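You operate a simulated robot arm through the tools that you are given. There is no shell and no other tool. Be economical: measure what you need, move in short steps, check, and stop when the job is done.

You are at the controls of a simulated robot arm. One attempt, no reset.

JOB
Put things in order on the top of the dining table. At the end: the silver sink strainer stands where the teal stamp stood; the teal stamp stands where the yellow cup stood; the beige round brush with white bristles stands where the silver sink strainer stood; the yellow cup from the top of the dining table is on the black tray; whatever was shut is shut again. Leave all else as you found it, and nothing knocked over.

It is judged by the outcome, as a careful person would: the job done as asked, and still so three seconds after it is handed in. It fails if anything else is knocked over, pushed out of place, dropped, spilled or broken.

ROBOT AND FRAMES
A 6-joint arm with a two-finger parallel gripper, fixed in place. Base frame: the origin is at the foot of the arm, x ahead of it, y to its left, z up; the work surface is at about z = 0. Units: cm, rad, N and s.
With the tool pointing down near the work surface it reaches from about 16 to 42 cm from the base axis. Its first joint turns from -1.152 to 1.152 rad. Payload 1.57 kg.
Tool frame: the origin (TCP) lies between the finger pads and is the grasp point; the fingertips stand 3 cm ahead of it; z points along the fingers, y is the line along which they close. The gripper opens to 8 cm. The fingers are 1.7 cm wide and 1.2 cm thick; the gripper's body (4 by 8.2 cm) begins 8 cm behind the TCP.
Orientation is told as [roll, pitch, yaw] about the base's x, y, z axes, in that order, counted from this pose: with the fingers straight down and closing along the base's y, the tool's x points along the base's -x, its y along +y and its z along -z.

CONTROLS
- The arm moves only by the tool step_arm. Its argument "commands" is a list of rows, each an object of numbers (a shift or turn left out is 0, a gripper value left out holds the last): "claw": the closure, from 0 (fully open) to 1 (shut); "tx", "ty", "tz": the shift along the tool's x, y, z in cm; "wx", "wy", "wz": the turn, a rotation vector about the tool's x, y, z in rad. In form: [{"claw": .., "tx": .., "ty": .., "tz": .., "wx": .., "wy": .., "wz": ..}, ...]. A call has 1 to 8 rows; each row is the pose to reach, as a shift and turn from the pose commanded when the call began, along the tool's axes at that moment. A row lasts 0.2 s, in which the tool goes at most 5 cm and 0.15 rad; a call with a longer step from one row to the next is refused whole, and so is a gripper value outside its range. A pose out of reach is approached as far as the arm can. The call stops where the force on the tool passes 40 N (or 10 N more than at its start, if that is more) or the arm is blocked; 0.2 s more then pass. Each finger travels about 15.3 cm/s and halts on what it meets, pressing with about 36 N; the grip force reading is that of the motor and also rises with nothing between the fingers. The clock runs only during rows and for 0.2 s after the last one: add rows that repeat a pose to give the fingers time. It gives the time, the measured TCP pose, the force on the tool (base axes), the opening and the grip force at its end, in the units of the frame above (readings bear some noise), with the torque about the TCP (base axes, N m) and any sound that the robot's microphone picked up.
- Cameras (640 x 400 px; columns grow to the right, rows downward): "scene" is fixed at [4.69, -33.34, 40.9]; the picture's right is [0.82, -0.58, 0.00], its down [-0.41, -0.58, -0.70] and it looks along [0.41, 0.58, -0.71] (base axes); focal length 232 px, centre (320, 200). "wrist" rides on the gripper at [7.2, -0.7, -12.2] in the tool frame; the picture's right is [0.09, 1.00, 0.00], its down [-0.84, 0.08, -0.54] and it looks along [-0.54, 0.05, 0.84] (tool axes); focal length 238 px, centre (320, 200).
- get_image(camera): a new picture of that camera. It takes no simulated time.
- measure_at(camera, pixels): for up to 12 pixels [column, row] of the newest picture of that camera ("zoom" is the newest enlarged one), the place [x, y, z] in the base frame of the surface seen there, good to about 0.3 cm. It takes no simulated time.
- zoom(camera, box): a new picture of the part [left, top, right, bottom] of that camera's present view, enlarged. It takes no simulated time.
- sign_off(): hands the job in; it is judged then, once.

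Go step by step. Measure first, check grasps and placings, and put right what went wrong. The budget is 80 turns and 34 pictures, counting those below and the enlarged ones. Unless the task says otherwise, let go and move clear before handing in, and close with one line.

The tools are called after ">>>" as a command line: name --argument value ..., lists and objects as JSON in quotes. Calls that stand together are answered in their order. step_arm: Moves the arm, as the interface text tells. Its arguments: {"type":"object","properties":{"commands":{"type":"array"}},"required":["commands"]} The other tools are called the same way: get_image (camera) takes a picture; measure_at (camera, pixels) gives the place of the surface under pixels of a picture; zoom (camera, box) takes an enlarged picture of a part of a camera's view; sign_off () hands the job in.

At the start:

```text
t: 0.0
tool_pos: [22.33, -12.86, 23.46]
orientation: [0.0, 0.0, 0.001]
contact_force: [-0.8, 1.2, -0.6]
torque: [-0.01, 0.0, -0.02]
finger_gap: 8.0
gripper_force: 0.0
```

scene: 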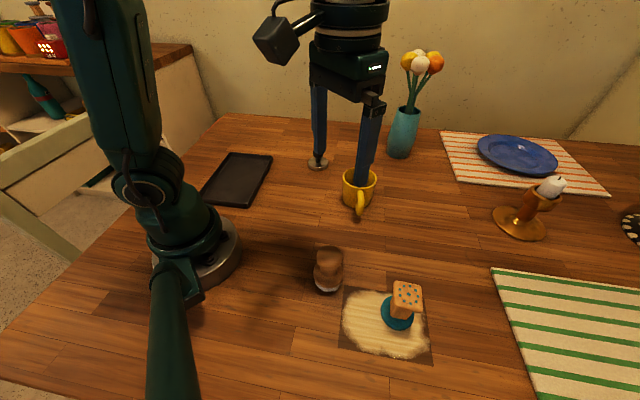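
wrist: 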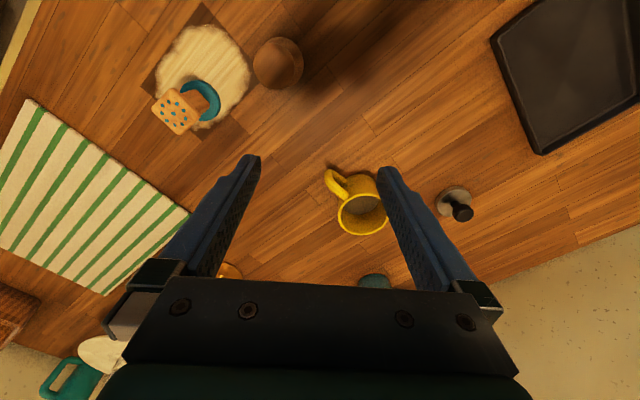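

The scene shows the cup near (358,190), the tray near (238,180), the strainer near (318,162), the brush near (328,270) and the stamp near (403,305). I'll zoom in and measure them.

>>> zoom --camera "scene" --box '[290, 230, 450, 370]'

>>> zoom --camera "scene" --box '[190, 120, 400, 230]'

>>> measure_at --camera "scene" --pixels '[[238, 158], [270, 157], [248, 206], [204, 198], [238, 180], [318, 163], [328, 252], [326, 290], [407, 288], [408, 305], [390, 318], [360, 207]]'

>>> measure_at --camera "wrist" --pixels '[[365, 222], [340, 213], [388, 213], [365, 236], [332, 182], [456, 192], [463, 214], [277, 60], [180, 110], [205, 95], [212, 60], [160, 60]]'

```text
2.86 times, centred on (370, 300) of scene
```

zoom: 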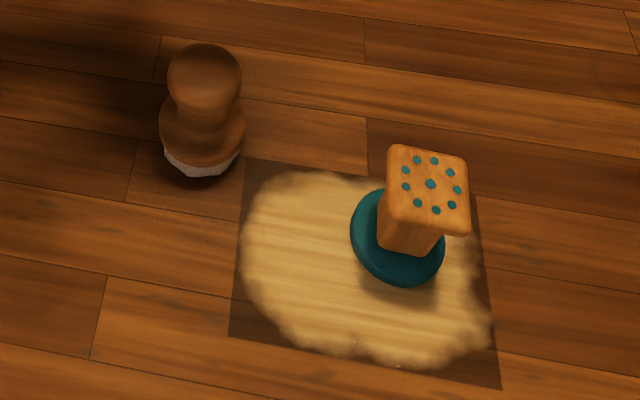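

```text
3.05 times, centred on (295, 175) of scene
```

zoom: 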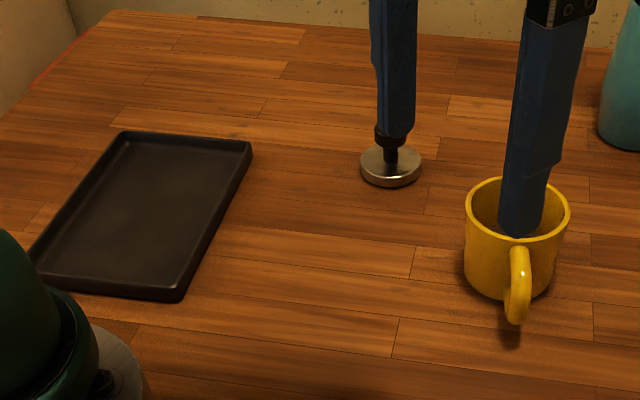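

```text
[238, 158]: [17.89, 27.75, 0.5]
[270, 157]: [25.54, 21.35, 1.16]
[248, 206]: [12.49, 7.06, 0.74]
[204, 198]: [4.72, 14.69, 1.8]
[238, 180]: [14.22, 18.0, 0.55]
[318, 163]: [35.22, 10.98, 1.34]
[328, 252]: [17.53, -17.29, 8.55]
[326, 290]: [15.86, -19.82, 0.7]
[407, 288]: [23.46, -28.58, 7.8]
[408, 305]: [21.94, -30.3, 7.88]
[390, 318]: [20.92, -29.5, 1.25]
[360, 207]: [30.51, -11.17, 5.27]
```

```text
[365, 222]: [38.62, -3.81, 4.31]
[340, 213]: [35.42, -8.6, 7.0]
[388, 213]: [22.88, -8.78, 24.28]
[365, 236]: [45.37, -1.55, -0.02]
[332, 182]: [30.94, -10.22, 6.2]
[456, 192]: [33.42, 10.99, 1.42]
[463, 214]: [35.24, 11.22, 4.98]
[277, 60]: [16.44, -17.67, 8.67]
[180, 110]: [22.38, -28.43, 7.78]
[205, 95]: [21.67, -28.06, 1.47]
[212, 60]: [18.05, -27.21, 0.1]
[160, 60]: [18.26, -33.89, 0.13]
```

Nothing here looks shut. The cup's inside near wrist (362,210) may hold something, so I'll zoom there and measure the cup, strainer, brush and stamp outlines.

>>> zoom --camera "wrist" --box '[300, 150, 500, 275]'

>>> measure_at --camera "zoom" --pixels '[[130, 195], [160, 260], [200, 285], [240, 275], [180, 150], [200, 200], [200, 240], [85, 80], [110, 100], [520, 195], [460, 170], [500, 120]]'

>>> zoom --camera "wrist" --box '[130, 0, 330, 150]'

```text
3.20 times, centred on (400, 212) of wrist
```

zoom: 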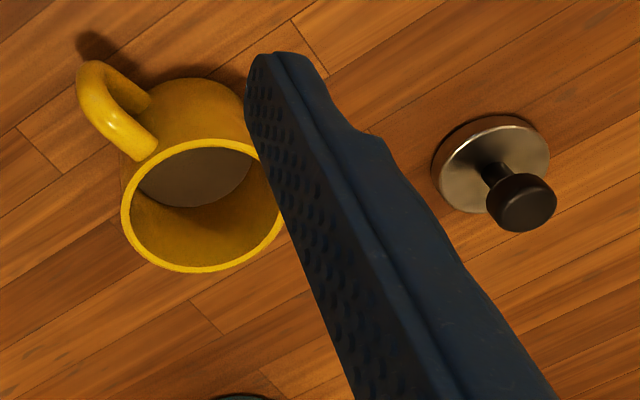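

```text
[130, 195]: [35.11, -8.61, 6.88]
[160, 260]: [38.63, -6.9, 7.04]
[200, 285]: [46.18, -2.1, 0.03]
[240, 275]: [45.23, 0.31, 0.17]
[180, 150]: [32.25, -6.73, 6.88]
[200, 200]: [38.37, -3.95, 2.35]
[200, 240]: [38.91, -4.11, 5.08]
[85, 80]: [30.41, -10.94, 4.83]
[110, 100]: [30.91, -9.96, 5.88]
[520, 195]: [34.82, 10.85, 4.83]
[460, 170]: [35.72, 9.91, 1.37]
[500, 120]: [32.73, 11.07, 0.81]
```

```text
2.67 times, centred on (230, 75) of wrist
```

zoom: 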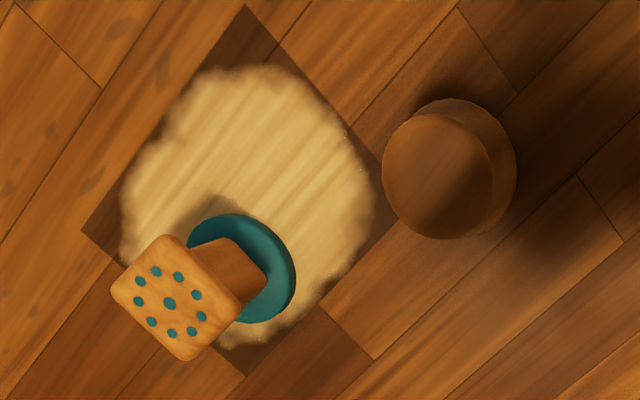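

The cup rim fits a circle near (35.3,-5.2), about 7 cm across, with its handle towards (-x,-y). A grey surface inside may be contents, so it must stay upright. I'll move above it with yaw about +0.6, closing across the handle's direction.

>>> step_arm --commands '[{"claw": 0, "tx": -3.3, "ty": 1.9, "tz": 0.8, "wz": -0.15}, {"tx": -6.5, "ty": 3.8, "tz": 1.7, "wz": -0.3}, {"tx": -9.8, "ty": 5.7, "tz": 2.6, "wz": -0.45}, {"tx": -13, "ty": 7.6, "tz": 3.5, "wz": -0.6}, {"tx": -13, "ty": 7.6, "tz": 3.5, "wz": -0.6}]'

>>> get_image --camera "wrist"

```text
t: 1.2
tool_pos: [35.26, -5.3, 19.79]
orientation: [0.001, -0.001, 0.603]
contact_force: [0.0, 0.6, 0.1]
torque: [-0.01, 0.0, 0.03]
finger_gap: 8.01
gripper_force: 0.0
```

```text
27 pictures are left
```

wrist: 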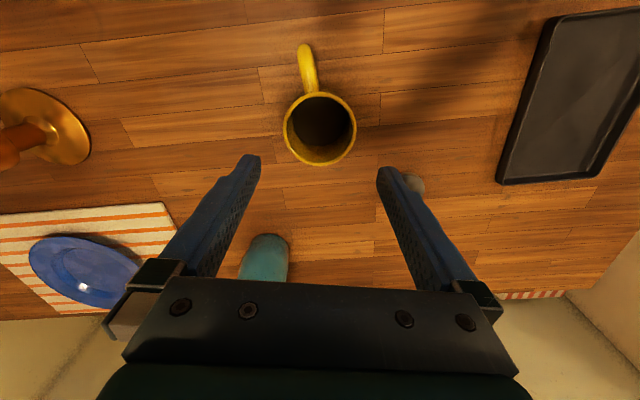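

The cup is now clear at (320,128), with the handle pointing up the picture. I'll measure the rim points.

>>> measure_at --camera "wrist" --pixels '[[287, 126], [353, 126], [320, 163], [298, 155], [344, 155], [320, 95], [320, 125], [304, 50], [309, 85], [322, 148]]'

>>> zoom --camera "wrist" --box '[260, 30, 380, 180]'

```text
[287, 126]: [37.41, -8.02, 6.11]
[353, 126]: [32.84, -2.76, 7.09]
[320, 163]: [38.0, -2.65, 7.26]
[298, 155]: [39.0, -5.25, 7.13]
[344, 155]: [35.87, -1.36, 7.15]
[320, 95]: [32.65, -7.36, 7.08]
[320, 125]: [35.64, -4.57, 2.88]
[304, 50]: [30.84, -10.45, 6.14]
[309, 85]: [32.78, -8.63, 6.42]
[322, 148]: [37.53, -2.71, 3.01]
```

```text
2.67 times, centred on (320, 105) of wrist
```

zoom: 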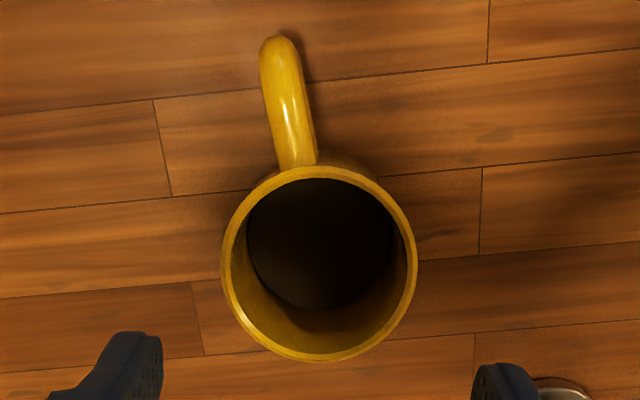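

The rim centre is about (35.2,-5.15), the diameter about 7.1, and there is dark liquid at z≈2.9. I'll come down until the tips are just above the rim, then check alignment.

>>> step_arm --commands '[{"ty": 0.1, "tz": 3}, {"ty": 0.1, "tz": 6}, {"ty": 0.1, "tz": 8.8}, {"ty": 0.1, "tz": 8.8}]'

>>> get_image --camera "wrist"

```text
t: 2.2
tool_pos: [35.16, -5.14, 10.95]
orientation: [0.0, -0.001, 0.601]
contact_force: [0.0, -0.8, 0.0]
torque: [-0.01, -0.04, -0.01]
finger_gap: 8.02
gripper_force: 0.1
```

```text
25 pictures are left
```

wrist: 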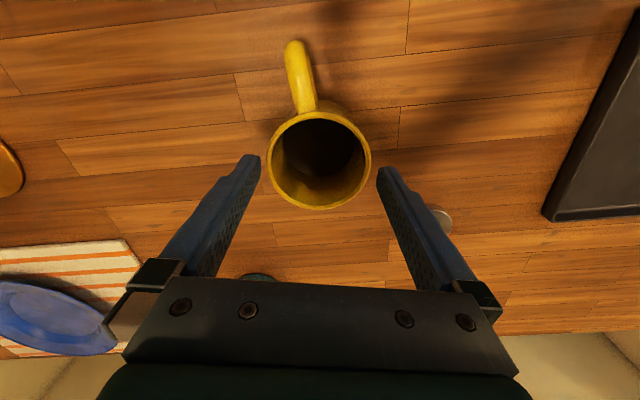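

The rim spans columns 267–371, midway between the fingertips at 260 and 377. I'll come down slowly to z≈4.

>>> step_arm --commands '[{"tz": 1.2}, {"tz": 2.4}, {"tz": 3.6}, {"tz": 4.8}, {"tz": 6}, {"tz": 6.9}, {"tz": 6.9}]'

```text
t: 3.8
tool_pos: [35.24, -5.16, 4.02]
orientation: [-0.001, 0.0, 0.6]
contact_force: [0.0, 0.1, 1.0]
torque: [0.03, 0.01, -0.01]
finger_gap: 8.03
gripper_force: 0.1
```

The descent met no contact. I'll close gently to about 7 cm, then squeeze.

>>> step_arm --commands '[{"claw": 0.05}, {"claw": 0.1}, {"claw": 0.15}, {"claw": 0.2}, {"claw": 0.3}, {"claw": 0.3}]'

```text
t: 5.2
tool_pos: [35.12, -5.13, 4.08]
orientation: [0.002, -0.001, 0.6]
contact_force: [-0.1, 0.0, 0.2]
torque: [0.04, 0.0, 0.0]
finger_gap: 7.18
gripper_force: 35.9
```

The gap of 7.18 shows a firm grip on the cup. I'll lift gently.

>>> step_arm --commands '[{"tz": -0.3}, {"tz": -1}, {"tz": -2}, {"tz": -3.2}, {"tz": -4.5}, {"tz": -5.7}, {"tz": -6.6}, {"tz": -7}]'

>>> get_image --camera "scene"

```text
t: 7.0
tool_pos: [35.22, -5.12, 11.17]
orientation: [0.0, 0.0, 0.6]
contact_force: [0.2, 0.3, -2.7]
torque: [0.02, 0.02, 0.03]
finger_gap: 7.16
gripper_force: 35.5
```

```text
24 pictures are left
```

scene: 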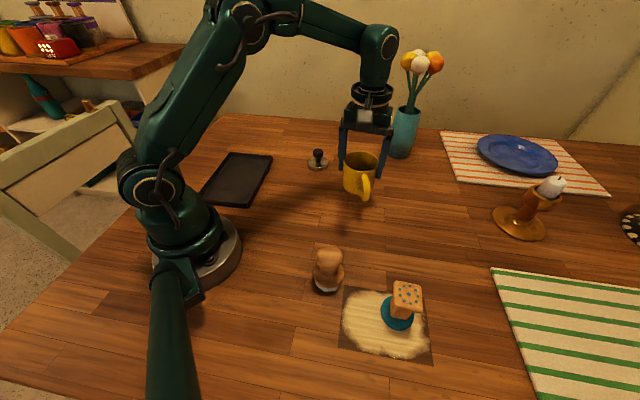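

The cup is held upright and clear. Using this picture, I'll measure the strainer, the tray corners and the other objects while I start moving towards the tray.

>>> measure_at --camera "scene" --pixels '[[318, 152], [307, 163], [328, 163], [318, 170], [231, 154], [271, 155], [248, 206], [202, 193], [240, 178], [329, 252], [318, 270], [342, 270]]'

>>> step_arm --commands '[{"tx": 0.1, "ty": 1}, {"tx": 0.3, "ty": 2.8}, {"tx": 0.5, "ty": 5.2}, {"tx": 0.8, "ty": 7.8}, {"tx": 1.1, "ty": 10.4}, {"tx": 1.3, "ty": 12.8}, {"tx": 1.5, "ty": 14.4}, {"tx": 1.6, "ty": 15.1}]'

```text
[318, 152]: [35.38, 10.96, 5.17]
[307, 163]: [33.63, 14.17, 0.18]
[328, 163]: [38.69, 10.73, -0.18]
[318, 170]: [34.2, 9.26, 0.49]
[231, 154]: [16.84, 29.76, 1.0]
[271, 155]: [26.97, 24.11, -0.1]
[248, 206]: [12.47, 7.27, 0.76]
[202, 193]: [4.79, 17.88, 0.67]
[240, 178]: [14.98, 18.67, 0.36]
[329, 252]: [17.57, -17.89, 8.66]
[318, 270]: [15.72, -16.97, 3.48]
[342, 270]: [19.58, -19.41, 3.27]
```

```text
t: 8.8
tool_pos: [25.33, 6.29, 11.2]
orientation: [-0.001, 0.0, 0.601]
contact_force: [-0.7, -0.1, -3.4]
torque: [0.03, -0.03, 0.0]
finger_gap: 7.15
gripper_force: 36.6
```

Everything is steady. I'll continue to above the tray centre, about (15.4,18.5).

>>> step_arm --commands '[{"tx": 0.1, "ty": 1}, {"tx": 0.2, "ty": 2.8}, {"tx": 0.4, "ty": 5.2}, {"tx": 0.6, "ty": 7.8}, {"tx": 0.8, "ty": 10.4}, {"tx": 1.0, "ty": 13}, {"tx": 1.2, "ty": 14.8}, {"tx": 1.2, "ty": 15.6}]'

>>> get_image --camera "scene"

```text
t: 10.6
tool_pos: [15.52, 18.57, 11.27]
orientation: [0.001, 0.0, 0.601]
contact_force: [-0.2, -0.3, -2.2]
torque: [0.0, -0.01, -0.01]
finger_gap: 7.1
gripper_force: 36.1
```

```text
23 pictures are left
```

scene: 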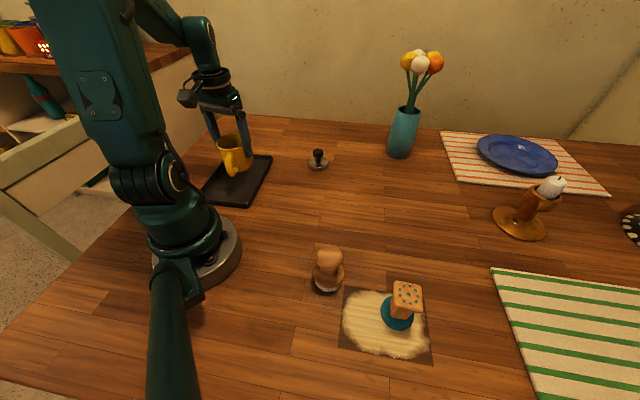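

The cup hangs over the tray. I'll lower it slowly.

>>> step_arm --commands '[{"tz": 0.6}, {"tz": 1.6}, {"tz": 2.8}, {"tz": 4}, {"tz": 5}, {"tz": 5.7}, {"tz": 6.1}, {"tz": 6.1}]'

>>> step_arm --commands '[{"tz": 0.2}, {"tz": 0.4}, {"tz": 0.4}]'

```text
t: 12.4
tool_pos: [15.59, 18.49, 5.19]
orientation: [0.0, -0.003, 0.599]
contact_force: [-2.4, 0.9, 21.1]
torque: [-0.02, -0.05, 0.01]
finger_gap: 7.12
gripper_force: 36.2
```

```text
t: 13.2
tool_pos: [15.58, 18.47, 4.74]
orientation: [0.0, -0.005, 0.6]
contact_force: [7.1, 3.3, 22.1]
torque: [-0.02, 0.03, -0.01]
finger_gap: 7.12
gripper_force: 36.4
```

Contact came earlier than expected: 21 N at z≈5.2, then it went on down. I'll look before letting go.

>>> zoom --camera "scene" --box '[180, 110, 300, 220]'

>>> get_image --camera "wrist"

```text
3.64 times, centred on (240, 165) of scene
```

zoom: 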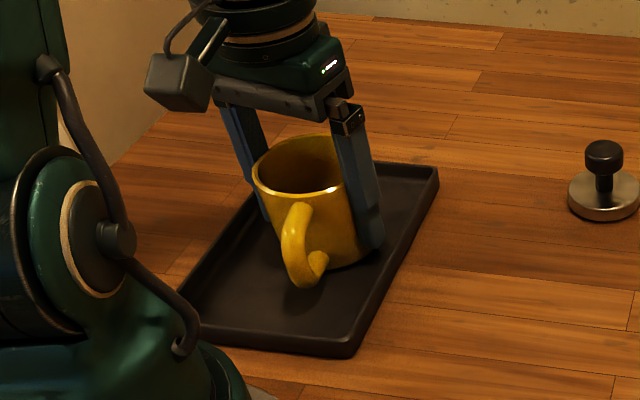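

```text
21 pictures are left
```

wrist: 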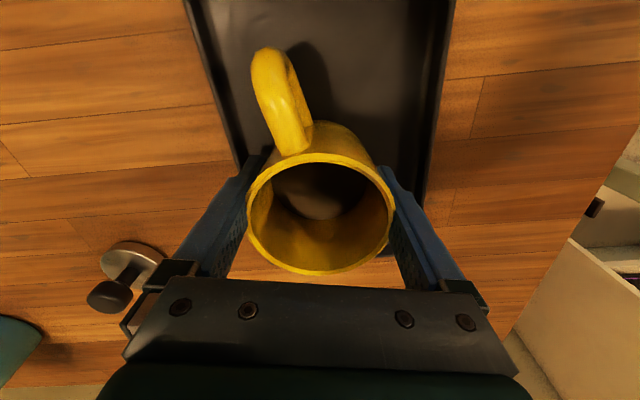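

I'll check whether the cup is tilted in the grip by measuring the rim heights.

>>> measure_at --camera "wrist" --pixels '[[320, 157], [320, 272], [252, 200], [390, 205], [278, 264], [370, 259], [316, 205], [318, 225], [355, 60], [230, 110], [435, 110], [222, 90]]'

>>> measure_at --camera "zoom" --pixels '[[300, 310], [262, 160], [340, 185], [300, 137], [340, 345], [430, 180], [200, 315], [360, 300], [320, 355]]'

```text
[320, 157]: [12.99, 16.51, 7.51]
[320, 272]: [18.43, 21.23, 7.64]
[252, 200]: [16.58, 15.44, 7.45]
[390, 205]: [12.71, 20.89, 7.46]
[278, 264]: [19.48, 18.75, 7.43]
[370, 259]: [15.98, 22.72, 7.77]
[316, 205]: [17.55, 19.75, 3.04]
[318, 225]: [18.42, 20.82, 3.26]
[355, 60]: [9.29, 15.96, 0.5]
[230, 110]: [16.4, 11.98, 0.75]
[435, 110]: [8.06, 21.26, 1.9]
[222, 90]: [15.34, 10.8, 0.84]
```

```text
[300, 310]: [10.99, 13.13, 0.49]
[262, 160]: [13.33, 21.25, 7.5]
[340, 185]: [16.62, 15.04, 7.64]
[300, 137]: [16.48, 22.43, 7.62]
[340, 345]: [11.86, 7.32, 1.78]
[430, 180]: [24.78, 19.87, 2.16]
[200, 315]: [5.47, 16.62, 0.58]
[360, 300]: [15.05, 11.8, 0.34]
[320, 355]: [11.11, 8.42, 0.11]
```

The rim is level at z≈7.55, so the cup is flat on the tray. But the strainer-side finger is right at the tray's rim (rim z≈1.8, tip z≈1.7), and the cup sits about 1.2 cm off the tray's midline. I'll lift it, shift to the midline and check.

>>> step_arm --commands '[{"tz": -0.5}, {"tz": -1.3}, {"tz": -2}, {"tz": -2, "tx": 0.1, "ty": 0.4}, {"tz": -2, "tx": 0.3, "ty": 1.2}, {"tz": -2, "tx": 0.3, "ty": 1.2}]'

>>> get_image --camera "wrist"

>>> zoom --camera "scene" --box '[180, 110, 300, 220]'

```text
t: 14.6
tool_pos: [14.59, 19.28, 6.79]
orientation: [0.0, -0.001, 0.6]
contact_force: [0.0, -0.8, -2.2]
torque: [0.03, -0.02, 0.03]
finger_gap: 7.14
gripper_force: 36.3
```

```text
20 pictures are left
```

wrist: 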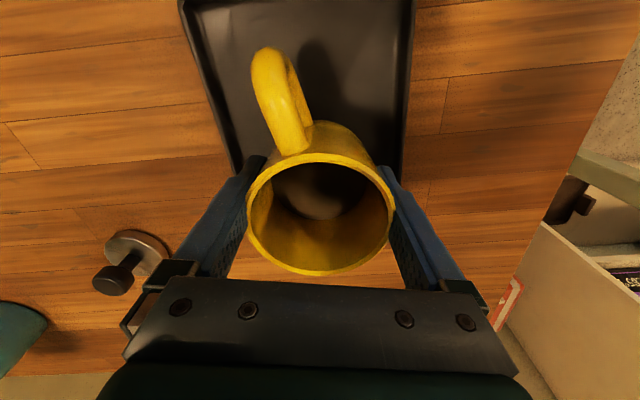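

```text
3.64 times, centred on (240, 165) of scene
```

zoom: 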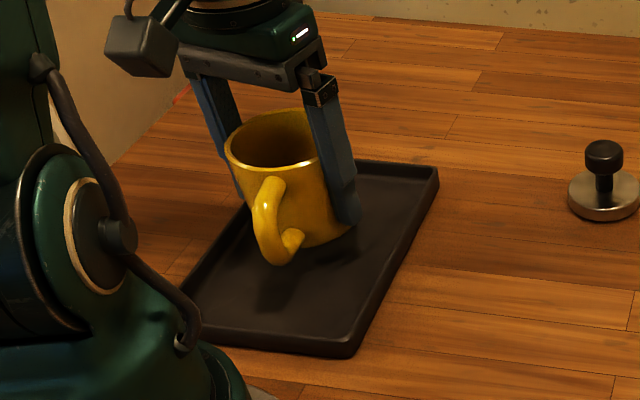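

The tray has not moved. I'll measure its two long edges to centre the fingers.

>>> measure_at --camera "zoom" --pixels '[[438, 168], [420, 205], [400, 245], [375, 300], [357, 340], [240, 212], [215, 250], [195, 280], [380, 230], [370, 165], [395, 225]]'

>>> measure_at --camera "wrist" --pixels '[[182, 5], [205, 75], [232, 165], [415, 5], [408, 80], [403, 160], [220, 100], [395, 100], [340, 80]]'

```text
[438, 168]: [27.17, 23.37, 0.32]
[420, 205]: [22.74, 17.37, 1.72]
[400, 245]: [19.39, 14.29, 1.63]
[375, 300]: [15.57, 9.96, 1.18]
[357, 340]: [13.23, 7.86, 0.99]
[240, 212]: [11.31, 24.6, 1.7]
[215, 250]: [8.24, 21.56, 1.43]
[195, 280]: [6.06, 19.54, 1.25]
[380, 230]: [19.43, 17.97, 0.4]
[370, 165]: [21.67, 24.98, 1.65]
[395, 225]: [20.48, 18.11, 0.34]
```

```text
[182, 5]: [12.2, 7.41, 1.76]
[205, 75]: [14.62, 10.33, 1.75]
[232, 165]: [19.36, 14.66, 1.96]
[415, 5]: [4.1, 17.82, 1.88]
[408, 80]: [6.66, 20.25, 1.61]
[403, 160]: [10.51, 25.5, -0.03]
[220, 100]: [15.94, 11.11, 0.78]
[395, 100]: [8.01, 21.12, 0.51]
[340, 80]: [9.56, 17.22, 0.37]
```

The cup is now at the midline (n·p 3.8 against a mid of 3.5), with over 1 cm of finger clearance each side. I'll lower it.

>>> step_arm --commands '[{"tz": 0.4}, {"tz": 0.9}, {"tz": 1.3}, {"tz": 1.6}, {"tz": 1.8}, {"tz": 1.8}]'

>>> step_arm --commands '[{"tz": 0.1}, {"tz": 0.15}]'

```text
t: 16.0
tool_pos: [14.69, 19.32, 4.92]
orientation: [0.0, 0.001, 0.601]
contact_force: [-0.1, 0.5, -1.7]
torque: [-0.01, -0.04, 0.0]
finger_gap: 7.09
gripper_force: 36.2
```

```text
t: 16.6
tool_pos: [14.61, 19.4, 4.86]
orientation: [0.001, -0.001, 0.6]
contact_force: [1.0, 0.2, -2.6]
torque: [-0.01, 0.02, -0.03]
finger_gap: 7.11
gripper_force: 36.7
```

There's no contact yet, so I'll lower in 0.1 cm steps.

>>> step_arm --commands '[{"tz": 0.1}, {"tz": 0.2}, {"tz": 0.2}]'

>>> step_arm --commands '[{"tz": 0.05}, {"tz": 0.1}, {"tz": 0.1}]'

```text
t: 17.4
tool_pos: [14.78, 19.32, 4.6]
orientation: [0.001, -0.003, 0.601]
contact_force: [0.1, 0.2, 21.7]
torque: [0.04, -0.11, 0.0]
finger_gap: 7.14
gripper_force: 35.9
```

```text
t: 18.2
tool_pos: [14.66, 19.39, 4.47]
orientation: [0.0, -0.003, 0.6]
contact_force: [1.5, 3.1, 21.0]
torque: [0.0, -0.07, 0.02]
finger_gap: 7.12
gripper_force: 35.7
```

The cup is seated on the tray. I'll open slowly and then rise straight up.

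>>> step_arm --commands '[{"claw": 0.1}, {"claw": 0.05}, {"claw": 0}, {"claw": 0}]'

>>> step_arm --commands '[{"tz": -1}, {"tz": -2.5}, {"tz": -5}, {"tz": -8}, {"tz": -11}, {"tz": -14}]'

>>> get_image --camera "scene"

```text
t: 19.2
tool_pos: [14.68, 19.33, 4.43]
orientation: [0.001, 0.0, 0.601]
contact_force: [0.5, 0.5, 0.2]
torque: [0.03, 0.0, -0.01]
finger_gap: 8.0
gripper_force: 0.1
```

```text
t: 20.6
tool_pos: [14.66, 19.51, 18.57]
orientation: [0.0, 0.0, 0.601]
contact_force: [-0.1, 0.2, 0.5]
torque: [-0.01, -0.04, -0.02]
finger_gap: 8.0
gripper_force: 0.0
```

```text
18 pictures are left
```

scene: 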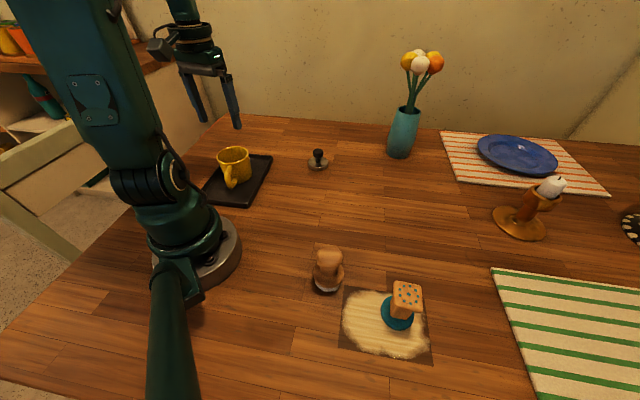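

The cup stands upright on the tray. Next is the stamp; I'll travel over via about (30,-2), turning the tool towards yaw -0.785.

>>> step_arm --commands '[{"tx": 0, "ty": -3.3, "tz": -0.3, "wz": 0.14}, {"tx": -0.1, "ty": -6.6, "tz": -0.6, "wz": 0.28}, {"tx": -0.2, "ty": -9.9, "tz": -0.9, "wz": 0.42}, {"tx": -0.2, "ty": -13.2, "tz": -1.2, "wz": 0.56}, {"tx": -0.3, "ty": -16.5, "tz": -1.5, "wz": 0.7}, {"tx": -0.4, "ty": -19.8, "tz": -1.5, "wz": 0.84}, {"tx": -0.5, "ty": -23.1, "tz": -1.5, "wz": 0.98}, {"tx": -0.5, "ty": -26.4, "tz": -1.5, "wz": 1.12}]'

```text
t: 22.4
tool_pos: [30.01, -2.1, 19.99]
orientation: [0.0, 0.0, -0.521]
contact_force: [0.1, 1.3, 0.1]
torque: [-0.01, 0.01, 0.0]
finger_gap: 8.01
gripper_force: 0.0
```

I'm on course at (30,-2.1). I'll go on to above the stamp and take a wrist picture.

>>> step_arm --commands '[{"tx": -0.9, "ty": -3.4, "wz": 0.03}, {"tx": -1.8, "ty": -6.8, "wz": 0.07}, {"tx": -2.6, "ty": -10.2, "wz": 0.11}, {"tx": -3.5, "ty": -13.6, "wz": 0.15}, {"tx": -4.4, "ty": -17, "wz": 0.19}, {"tx": -5.3, "ty": -20.4, "wz": 0.23}, {"tx": -6.2, "ty": -23.8, "wz": 0.264}, {"tx": -7.0, "ty": -27.2, "wz": 0.264}]'

>>> zoom --camera "wrist" --box '[220, 50, 460, 200]'

```text
t: 24.2
tool_pos: [22.44, -29.42, 19.89]
orientation: [0.0, 0.005, -0.783]
contact_force: [-0.9, 0.6, 1.0]
torque: [0.02, 0.02, -0.01]
finger_gap: 7.98
gripper_force: 0.0
```

```text
2.67 times, centred on (340, 125) of wrist
```

zoom: 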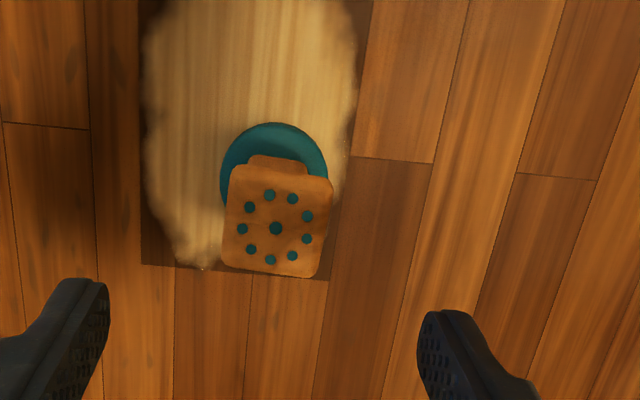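

>>> measure_at --camera "zoom" --pixels '[[232, 175], [328, 188], [226, 255], [314, 272], [275, 227], [222, 185], [325, 165], [272, 130], [275, 160], [141, 264], [330, 280], [360, 50]]'

```text
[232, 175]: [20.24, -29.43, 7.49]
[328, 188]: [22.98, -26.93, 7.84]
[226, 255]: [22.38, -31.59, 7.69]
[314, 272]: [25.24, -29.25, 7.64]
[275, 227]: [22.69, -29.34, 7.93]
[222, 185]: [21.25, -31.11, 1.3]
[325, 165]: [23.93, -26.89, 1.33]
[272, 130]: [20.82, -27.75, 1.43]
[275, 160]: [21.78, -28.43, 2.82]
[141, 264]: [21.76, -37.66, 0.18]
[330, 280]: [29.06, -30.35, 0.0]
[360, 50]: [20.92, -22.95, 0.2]
```

The stamp head's centre is about (22.7,-29.3), top z 7.8, about 3.7×3.1 cm, with edges near 42°. I'll come down to z≈5.8 with a small correction.

>>> step_arm --commands '[{"ty": 0.3, "tz": 3, "wz": 0.035}, {"ty": 0.3, "tz": 6, "wz": 0.035}, {"ty": 0.3, "tz": 8, "wz": 0.035}, {"ty": 0.3, "tz": 10, "wz": 0.035}, {"ty": 0.3, "tz": 12, "wz": 0.035}, {"ty": 0.3, "tz": 13.5, "wz": 0.035}, {"ty": 0.3, "tz": 14, "wz": 0.035}, {"ty": 0.3, "tz": 14, "wz": 0.035}]'

>>> get_image --camera "wrist"

```text
t: 26.0
tool_pos: [22.74, -28.98, 5.91]
orientation: [0.0, 0.0, -0.818]
contact_force: [-0.5, 0.7, 0.1]
torque: [0.01, -0.01, 0.01]
finger_gap: 7.98
gripper_force: 0.1
```

```text
16 pictures are left
```

wrist: 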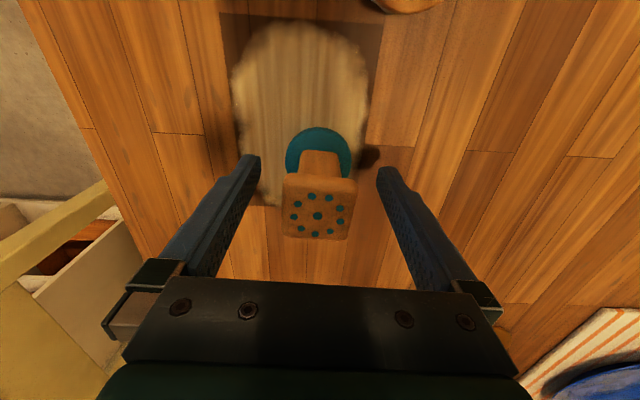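

The head is centred at column 319 between the fingers. I'll close.

>>> step_arm --commands '[{"claw": 0.2}, {"claw": 0.4}, {"claw": 0.5}, {"claw": 0.55}, {"claw": 0.6}, {"claw": 0.7}, {"claw": 0.7}]'

```text
t: 27.6
tool_pos: [22.81, -28.96, 5.85]
orientation: [0.001, -0.001, -0.82]
contact_force: [-0.7, -0.2, 0.8]
torque: [-0.04, -0.02, -0.06]
finger_gap: 3.91
gripper_force: 35.5
```

The grip is firm at 3.91 cm. I'll lift the stamp and check it.

>>> step_arm --commands '[{"tz": -0.3}, {"tz": -1}, {"tz": -2.2}, {"tz": -3.6}, {"tz": -5}, {"tz": -6.4}, {"tz": -7.4}, {"tz": -7.8}]'

>>> get_image --camera "scene"

```text
t: 29.4
tool_pos: [22.91, -28.87, 13.69]
orientation: [-0.001, 0.001, -0.819]
contact_force: [0.2, -0.4, -0.2]
torque: [-0.01, -0.03, 0.04]
finger_gap: 3.87
gripper_force: 36.0
```

```text
15 pictures are left
```

scene: 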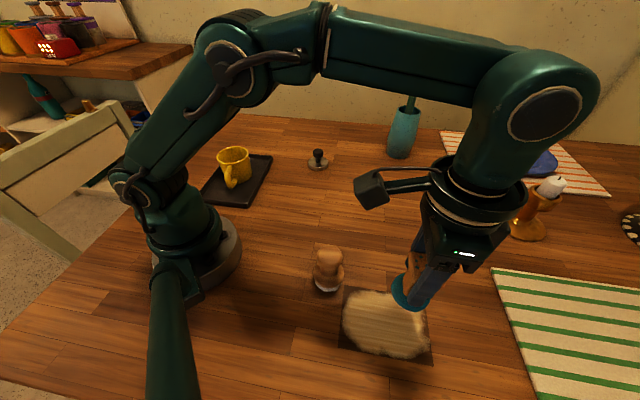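

The stamp is lifted. I'll carry it to above the cup's old place, about (35.3,-5.1).

>>> step_arm --commands '[{"tx": 0.6, "ty": 1.7}, {"tx": 1.8, "ty": 5}, {"tx": 3.2, "ty": 9}, {"tx": 4.6, "ty": 13}, {"tx": 6, "ty": 17}, {"tx": 7.3, "ty": 20.7}, {"tx": 8.4, "ty": 23.8}, {"tx": 9.0, "ty": 25.4}]'

>>> get_image --camera "wrist"

```text
t: 31.2
tool_pos: [35.12, -5.08, 13.69]
orientation: [0.0, 0.0, -0.822]
contact_force: [0.3, 0.7, -1.0]
torque: [0.03, -0.01, 0.01]
finger_gap: 3.9
gripper_force: 35.9
```

```text
14 pictures are left
```

wrist: 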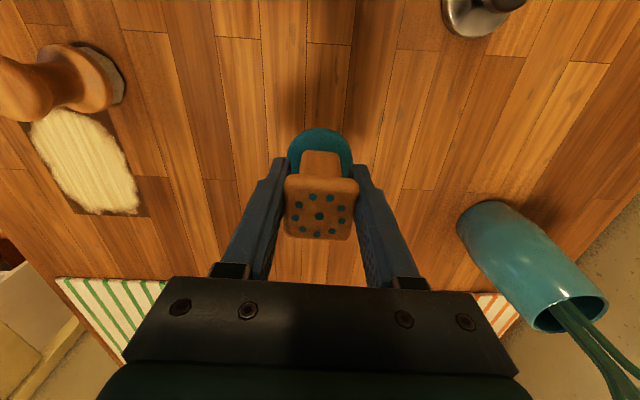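

The stamp hangs straight and the vase is clear. I'll lower it to just above the table.

>>> step_arm --commands '[{"tz": 0.8, "tx": -0.1, "ty": 0.1}, {"tz": 2.2, "tx": -0.1, "ty": 0.1}, {"tz": 3.8, "tx": -0.1, "ty": 0.1}, {"tz": 5.4, "tx": -0.1, "ty": 0.1}, {"tz": 6.6, "tx": -0.1, "ty": 0.1}, {"tz": 7.3, "tx": -0.1, "ty": 0.1}, {"tz": 7.5, "tx": -0.1, "ty": 0.1}, {"tz": 7.5, "tx": -0.1, "ty": 0.1}]'

>>> step_arm --commands '[{"tz": 0.1}, {"tz": 0.2}, {"tz": 0.2}]'

```text
t: 33.0
tool_pos: [35.34, -5.02, 6.32]
orientation: [-0.001, 0.0, -0.819]
contact_force: [-0.4, -0.7, -1.1]
torque: [-0.02, 0.03, -0.01]
finger_gap: 3.92
gripper_force: 36.1
```

```text
t: 33.8
tool_pos: [35.29, -5.24, 6.0]
orientation: [0.001, 0.0, -0.817]
contact_force: [-1.1, -0.2, -0.3]
torque: [-0.03, -0.02, 0.03]
finger_gap: 3.92
gripper_force: 36.1
```

>>> step_arm --commands '[{"tz": 0.08}, {"tz": 0.12}, {"tz": 0.12}]'

```text
t: 34.6
tool_pos: [35.41, -5.24, 5.84]
orientation: [-0.002, -0.002, -0.818]
contact_force: [-4.7, 0.5, 17.0]
torque: [0.0, 0.16, 0.0]
finger_gap: 3.94
gripper_force: 35.9
```

The stamp has touched down at z≈5.85 with 17 N. I'll open slowly and rise.

>>> step_arm --commands '[{"claw": 0.48}, {"claw": 0.42}, {"claw": 0.25}, {"claw": 0}, {"claw": 0}]'

>>> step_arm --commands '[{"tz": -1}, {"tz": -3}, {"tz": -6}, {"tz": -9}, {"tz": -12}, {"tz": -14}]'

>>> get_image --camera "scene"

```text
t: 35.8
tool_pos: [35.42, -4.96, 6.03]
orientation: [-0.001, -0.001, -0.819]
contact_force: [0.7, -0.9, -0.3]
torque: [-0.01, -0.01, -0.01]
finger_gap: 8.0
gripper_force: 0.0
```

```text
t: 37.2
tool_pos: [35.09, -5.04, 20.15]
orientation: [-0.001, -0.001, -0.819]
contact_force: [0.0, -0.3, -0.9]
torque: [0.0, -0.02, 0.0]
finger_gap: 8.02
gripper_force: 0.0
```

```text
13 pictures are left
```

scene: 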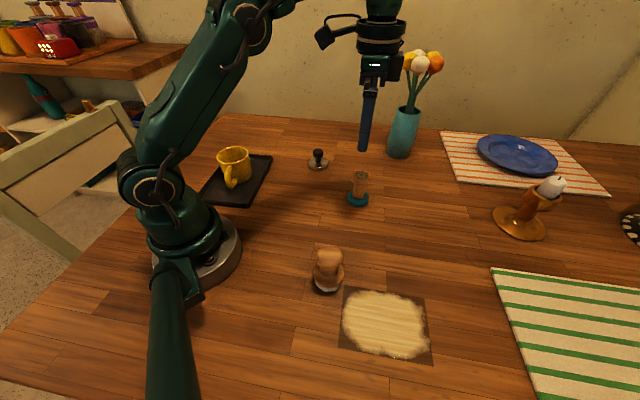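

The stamp stands upright on the cup's place. Next is the strainer; I'll move above (35,11) and look.

>>> step_arm --commands '[{"tx": 1.5, "ty": 1.4, "wz": -0.14}, {"tx": 3, "ty": 2.8, "wz": -0.28}, {"tx": 4.5, "ty": 4.2, "wz": -0.42}, {"tx": 6, "ty": 5.6, "wz": -0.56}, {"tx": 7.5, "ty": 7, "wz": -0.7}, {"tx": 9, "ty": 8.4, "tz": 1, "wz": -0.84}, {"tx": 10.5, "ty": 9.8, "tz": 2, "wz": -0.98}, {"tx": 11.7, "ty": 10.9, "tz": 3, "wz": -1.12}]'

>>> zoom --camera "wrist" --box '[240, 60, 400, 180]'

```text
t: 39.0
tool_pos: [35.16, 10.88, 16.91]
orientation: [0.0, 0.0, 0.304]
contact_force: [1.3, 0.1, -0.3]
torque: [-0.01, -0.02, -0.05]
finger_gap: 7.98
gripper_force: 0.0
```

```text
3.33 times, centred on (320, 120) of wrist
```

zoom: 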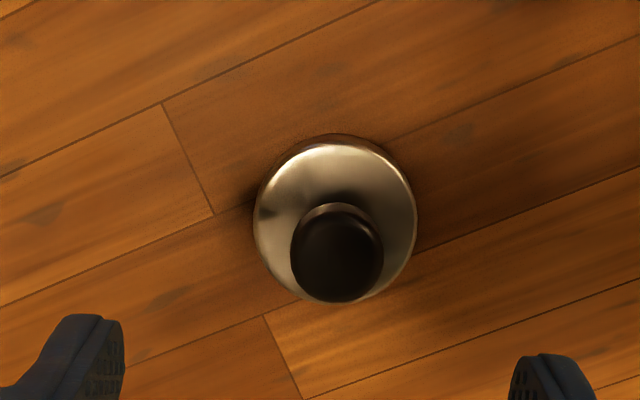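

>>> measure_at --camera "zoom" --pixels '[[336, 255], [294, 255], [380, 255], [337, 207], [336, 298], [258, 225], [413, 225], [335, 140], [300, 290], [375, 290]]'

```text
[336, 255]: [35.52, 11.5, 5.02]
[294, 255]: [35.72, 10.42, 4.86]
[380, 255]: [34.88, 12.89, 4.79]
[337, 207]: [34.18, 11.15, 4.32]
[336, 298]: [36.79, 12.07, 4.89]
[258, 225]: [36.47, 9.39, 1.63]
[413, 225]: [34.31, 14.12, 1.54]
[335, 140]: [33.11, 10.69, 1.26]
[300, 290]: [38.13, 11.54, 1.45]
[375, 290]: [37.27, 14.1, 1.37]
```

The strainer's centre is about (35.4,11.6): knob top z 5.0, disc top about 1.4. I'll come down to TCP z≈5.0 (tips at 2.0), centred on it.

>>> step_arm --commands '[{"tx": -0.44, "ty": 0.62, "tz": 2}, {"tx": -0.44, "ty": 0.62, "tz": 4.5}, {"tx": -0.44, "ty": 0.62, "tz": 7}, {"tx": -0.44, "ty": 0.62, "tz": 9.5}, {"tx": -0.44, "ty": 0.62, "tz": 11.2}, {"tx": -0.44, "ty": 0.62, "tz": 11.9}, {"tx": -0.44, "ty": 0.62, "tz": 11.9}]'

>>> get_image --camera "wrist"

```text
t: 40.6
tool_pos: [35.55, 11.65, 5.22]
orientation: [-0.001, 0.0, 0.302]
contact_force: [-0.1, 1.1, -0.6]
torque: [-0.01, -0.03, 0.0]
finger_gap: 8.0
gripper_force: 0.1
```

```text
11 pictures are left
```

wrist: 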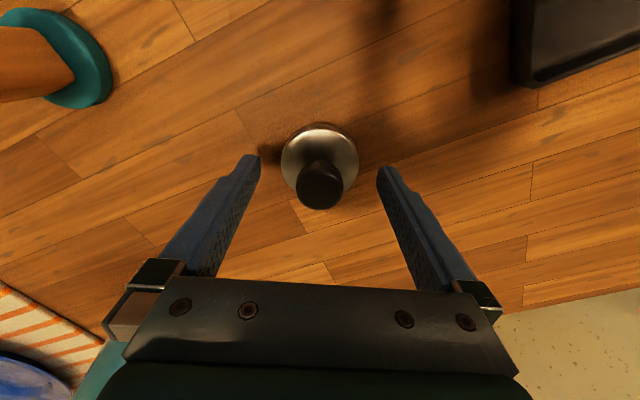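

The knob is centred at (320,188), right at the TCP's pixel. I'll close.

>>> step_arm --commands '[{"claw": 0.25, "tz": 0.15}, {"claw": 0.5, "tz": 0.15}, {"claw": 0.6, "tz": 0.15}, {"claw": 0.66, "tz": 0.15}, {"claw": 0.72, "tz": 0.15}, {"claw": 0.82, "tz": 0.15}, {"claw": 0.82, "tz": 0.15}]'

>>> step_arm --commands '[{"tz": -0.2}, {"tz": -0.8}, {"tz": -1.8}, {"tz": -3.2}, {"tz": -5}, {"tz": -6.8}, {"tz": -8}, {"tz": -8.4}]'

>>> get_image --camera "wrist"

```text
t: 42.2
tool_pos: [35.42, 11.57, 4.95]
orientation: [0.001, 0.0, 0.301]
contact_force: [0.6, 0.7, -0.9]
torque: [0.0, -0.04, 0.03]
finger_gap: 2.75
gripper_force: 36.3
```

```text
t: 44.0
tool_pos: [35.44, 11.61, 13.11]
orientation: [0.001, -0.001, 0.302]
contact_force: [0.0, -0.6, -0.7]
torque: [-0.02, -0.02, -0.02]
finger_gap: 2.77
gripper_force: 36.2
```

```text
10 pictures are left
```

wrist: 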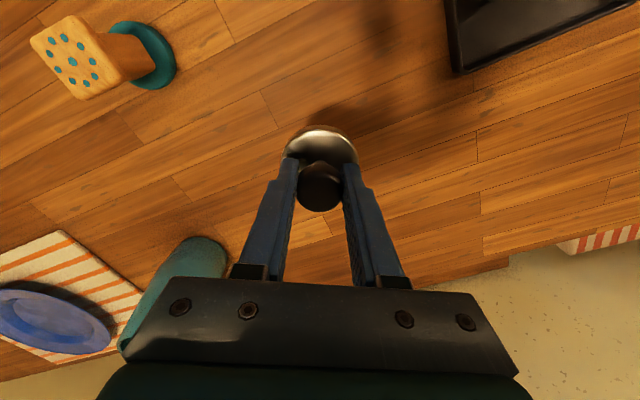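

The strainer is held level. I'll carry it round to the stamp's old place at height, first to (28,-10).

>>> step_arm --commands '[{"tx": 0.8, "ty": -1, "tz": -1, "wz": 0.13}, {"tx": 2.6, "ty": -3.4, "tz": -2, "wz": 0.27}, {"tx": 4.5, "ty": -6, "tz": -3, "wz": 0.41}, {"tx": 6.5, "ty": -8.8, "tz": -3, "wz": 0.55}, {"tx": 8.5, "ty": -11.6, "tz": -3, "wz": 0.69}, {"tx": 10.5, "ty": -14.4, "tz": -3, "wz": 0.83}, {"tx": 12.3, "ty": -16.8, "tz": -3, "wz": 0.97}, {"tx": 13.5, "ty": -18.4, "tz": -3, "wz": 1.1}]'

```text
t: 45.8
tool_pos: [28.15, -9.89, 16.15]
orientation: [0.0, 0.0, -0.799]
contact_force: [-0.1, 0.0, -0.8]
torque: [-0.02, 0.03, 0.02]
finger_gap: 2.76
gripper_force: 35.9
```

I'm on course; next to above (22.7,-29.1).

>>> step_arm --commands '[{"tx": -0.7, "ty": -1.2}, {"tx": -2, "ty": -3.4}, {"tx": -3.6, "ty": -6.2}, {"tx": -5.2, "ty": -9}, {"tx": -6.8, "ty": -11.8}, {"tx": -8.4, "ty": -14.5}, {"tx": -9.5, "ty": -16.4}, {"tx": -9.95, "ty": -17.15}]'

>>> step_arm --commands '[{"tz": 1}, {"tz": 2.8}, {"tz": 4.8}, {"tz": 6.8}, {"tz": 8.6}, {"tz": 9.8}, {"tz": 10.4}, {"tz": 10.4}]'

>>> get_image --camera "scene"

```text
t: 47.6
tool_pos: [22.71, -28.98, 16.22]
orientation: [0.0, 0.0, -0.8]
contact_force: [0.5, 0.3, -1.3]
torque: [0.0, -0.06, -0.01]
finger_gap: 2.76
gripper_force: 36.3
```

```text
t: 49.4
tool_pos: [22.75, -29.05, 5.79]
orientation: [0.001, 0.001, -0.799]
contact_force: [0.1, -0.2, -0.9]
torque: [-0.01, 0.01, 0.01]
finger_gap: 2.76
gripper_force: 35.5
```

```text
9 pictures are left
```

scene: 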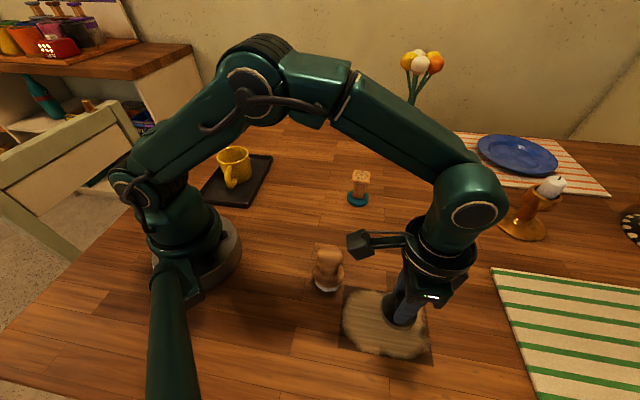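

The strainer hangs just above the stamp's old place. I'll lower the last bit in small steps.

>>> step_arm --commands '[{"tz": 0.2}, {"tz": 0.4}, {"tz": 0.55}, {"tz": 0.55}]'

>>> step_arm --commands '[{"tz": 0.08}, {"tz": 0.15}, {"tz": 0.15}]'

```text
t: 50.4
tool_pos: [22.7, -29.09, 5.27]
orientation: [0.0, 0.0, -0.801]
contact_force: [-0.1, -0.3, -0.9]
torque: [-0.02, -0.03, -0.01]
finger_gap: 2.77
gripper_force: 36.6
```

```text
t: 51.2
tool_pos: [22.8, -29.19, 5.12]
orientation: [0.001, -0.001, -0.799]
contact_force: [0.4, 0.4, -0.9]
torque: [-0.05, 0.02, 0.0]
finger_gap: 2.76
gripper_force: 36.1
```

>>> step_arm --commands '[{"tz": 0.06}, {"tz": 0.12}, {"tz": 0.12}]'

>>> step_arm --commands '[{"tz": 0.05}, {"tz": 0.05}]'

```text
t: 52.0
tool_pos: [22.74, -29.02, 5.07]
orientation: [0.001, -0.002, -0.799]
contact_force: [0.1, 0.5, -0.8]
torque: [-0.01, -0.02, 0.0]
finger_gap: 2.75
gripper_force: 35.9
```

```text
t: 52.6
tool_pos: [22.75, -29.11, 4.92]
orientation: [0.001, -0.001, -0.799]
contact_force: [0.3, 0.2, -1.0]
torque: [0.04, 0.03, -0.02]
finger_gap: 2.76
gripper_force: 36.1
```

>>> step_arm --commands '[{"tz": 0.06}, {"tz": 0.1}, {"tz": 0.1}]'

```text
t: 53.4
tool_pos: [22.76, -29.02, 4.89]
orientation: [0.002, -0.002, -0.8]
contact_force: [0.1, -2.7, 6.2]
torque: [0.02, 0.02, 0.01]
finger_gap: 2.78
gripper_force: 36.0
```

Light contact at 6 N, so the strainer is down. I'll open and rise.

>>> step_arm --commands '[{"claw": 0.62}, {"claw": 0.55}, {"claw": 0.3}, {"claw": 0}, {"claw": 0}]'

>>> step_arm --commands '[{"tz": -1}, {"tz": -3}, {"tz": -6}, {"tz": -9}, {"tz": -12}, {"tz": -14}]'

```text
t: 54.6
tool_pos: [22.84, -28.96, 4.83]
orientation: [0.0, 0.0, -0.799]
contact_force: [-0.3, -0.2, -0.1]
torque: [0.0, 0.0, 0.04]
finger_gap: 8.01
gripper_force: 0.1
```

```text
t: 56.0
tool_pos: [22.73, -29.03, 18.94]
orientation: [-0.001, -0.002, -0.799]
contact_force: [0.3, 0.4, 0.5]
torque: [-0.01, 0.01, -0.01]
finger_gap: 7.96
gripper_force: 0.0
```

Next is the brush; I'll move above about (17.3,-17.8) and look.

>>> step_arm --commands '[{"tx": 3, "ty": 1}, {"tx": 6, "ty": 2}, {"tx": 9, "ty": 3}, {"tx": 11.9, "ty": 4}, {"tx": 11.9, "ty": 4}]'

>>> get_image --camera "wrist"

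```text
t: 57.2
tool_pos: [17.2, -17.79, 19.0]
orientation: [0.0, -0.001, -0.801]
contact_force: [0.4, 0.3, 0.7]
torque: [0.04, 0.01, 0.03]
finger_gap: 8.02
gripper_force: 0.0
```

```text
8 pictures are left
```

wrist: 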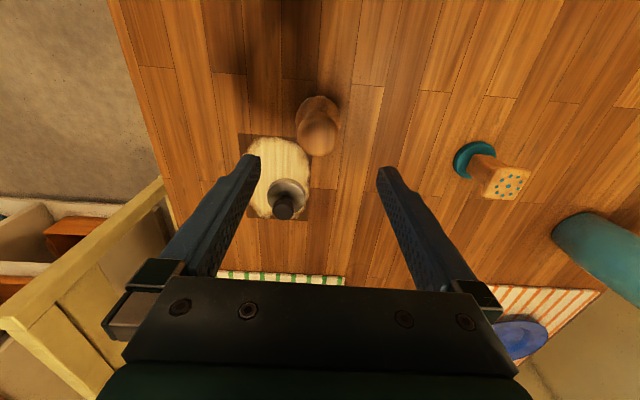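

The brush top is at about (317,135). I'll measure its outline.

>>> measure_at --camera "wrist" --pixels '[[317, 135], [299, 132], [335, 132], [317, 154], [317, 116], [299, 112], [338, 112], [318, 98], [284, 208], [272, 190], [304, 190], [490, 180]]'

>>> zoom --camera "scene" --box '[290, 230, 450, 370]'

```text
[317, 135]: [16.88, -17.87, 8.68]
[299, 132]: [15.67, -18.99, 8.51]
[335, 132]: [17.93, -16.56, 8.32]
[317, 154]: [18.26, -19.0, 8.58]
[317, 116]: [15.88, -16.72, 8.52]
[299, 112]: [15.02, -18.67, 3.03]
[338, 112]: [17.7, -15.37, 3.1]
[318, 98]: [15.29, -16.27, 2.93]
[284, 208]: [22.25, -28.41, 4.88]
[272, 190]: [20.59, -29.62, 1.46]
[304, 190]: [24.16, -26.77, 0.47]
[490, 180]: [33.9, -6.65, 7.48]
```

```text
2.86 times, centred on (370, 300) of scene
```

zoom: 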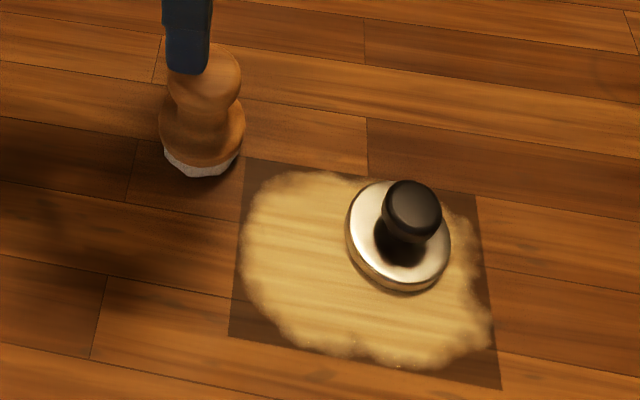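

The strainer sits right where the stamp stood. The brush centre is about (16.95,-17.8), with its knob top at z≈8.6. I'll come down to z≈7.0.

>>> step_arm --commands '[{"tx": 0.15, "ty": -0.2, "tz": 2}, {"tx": 0.15, "ty": -0.2, "tz": 4.5}, {"tx": 0.15, "ty": -0.2, "tz": 7}, {"tx": 0.15, "ty": -0.2, "tz": 9.5}, {"tx": 0.15, "ty": -0.2, "tz": 11.2}, {"tx": 0.15, "ty": -0.2, "tz": 12}, {"tx": 0.15, "ty": -0.2, "tz": 12}]'

>>> get_image --camera "wrist"

```text
t: 58.8
tool_pos: [17.07, -17.73, 6.82]
orientation: [0.001, 0.0, -0.8]
contact_force: [0.8, -0.1, -0.5]
torque: [0.03, 0.02, 0.02]
finger_gap: 7.99
gripper_force: 0.1
```

```text
6 pictures are left
```

wrist: 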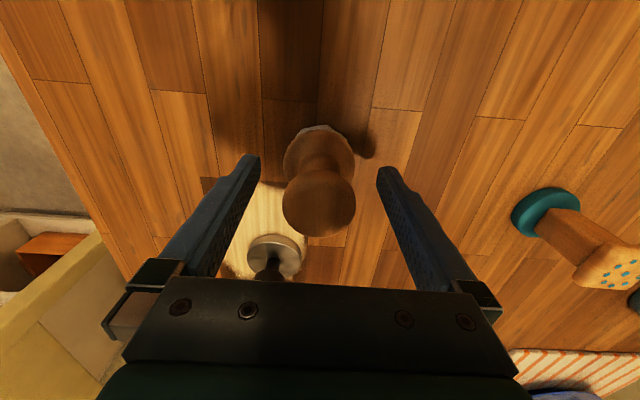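

The knob is centred at column 319. I'll close and lift.

>>> step_arm --commands '[{"claw": 0.25}, {"claw": 0.42}, {"claw": 0.5}, {"claw": 0.56}, {"claw": 0.62}, {"claw": 0.75}, {"claw": 0.75}]'

>>> step_arm --commands '[{"tz": -0.2}, {"tz": -0.8}, {"tz": -1.8}, {"tz": -3.2}, {"tz": -5}, {"tz": -7}, {"tz": -8.6}, {"tz": -9}]'

```text
t: 60.4
tool_pos: [16.97, -17.76, 6.88]
orientation: [0.0, -0.002, -0.799]
contact_force: [-1.0, -0.4, -1.2]
torque: [-0.02, 0.0, 0.02]
finger_gap: 3.98
gripper_force: 35.7
```

```text
t: 62.2
tool_pos: [17.0, -17.79, 15.98]
orientation: [0.001, -0.003, -0.798]
contact_force: [0.1, 0.1, -0.7]
torque: [-0.01, -0.05, 0.02]
finger_gap: 3.99
gripper_force: 36.0
```

The grip is firm at 3.98 cm and the brush is lifted. I'll carry it via (29,-2), clear of the stamp.

>>> step_arm --commands '[{"tx": 0.2, "ty": 1.2, "wz": -0.1}, {"tx": 0.5, "ty": 3.6, "wz": -0.23}, {"tx": 1, "ty": 6.6, "wz": -0.37}, {"tx": 1.5, "ty": 9.8, "wz": -0.51}, {"tx": 2, "ty": 13, "wz": -0.65}, {"tx": 2.5, "ty": 16, "wz": -0.79}, {"tx": 2.8, "ty": 18.6, "wz": -0.93}, {"tx": 3, "ty": 19.6, "wz": -1.0}]'

```text
t: 64.0
tool_pos: [29.07, -2.03, 15.86]
orientation: [0.0, 0.0, 0.204]
contact_force: [-0.3, 0.5, -0.9]
torque: [0.02, 0.03, -0.03]
finger_gap: 3.97
gripper_force: 36.4
```

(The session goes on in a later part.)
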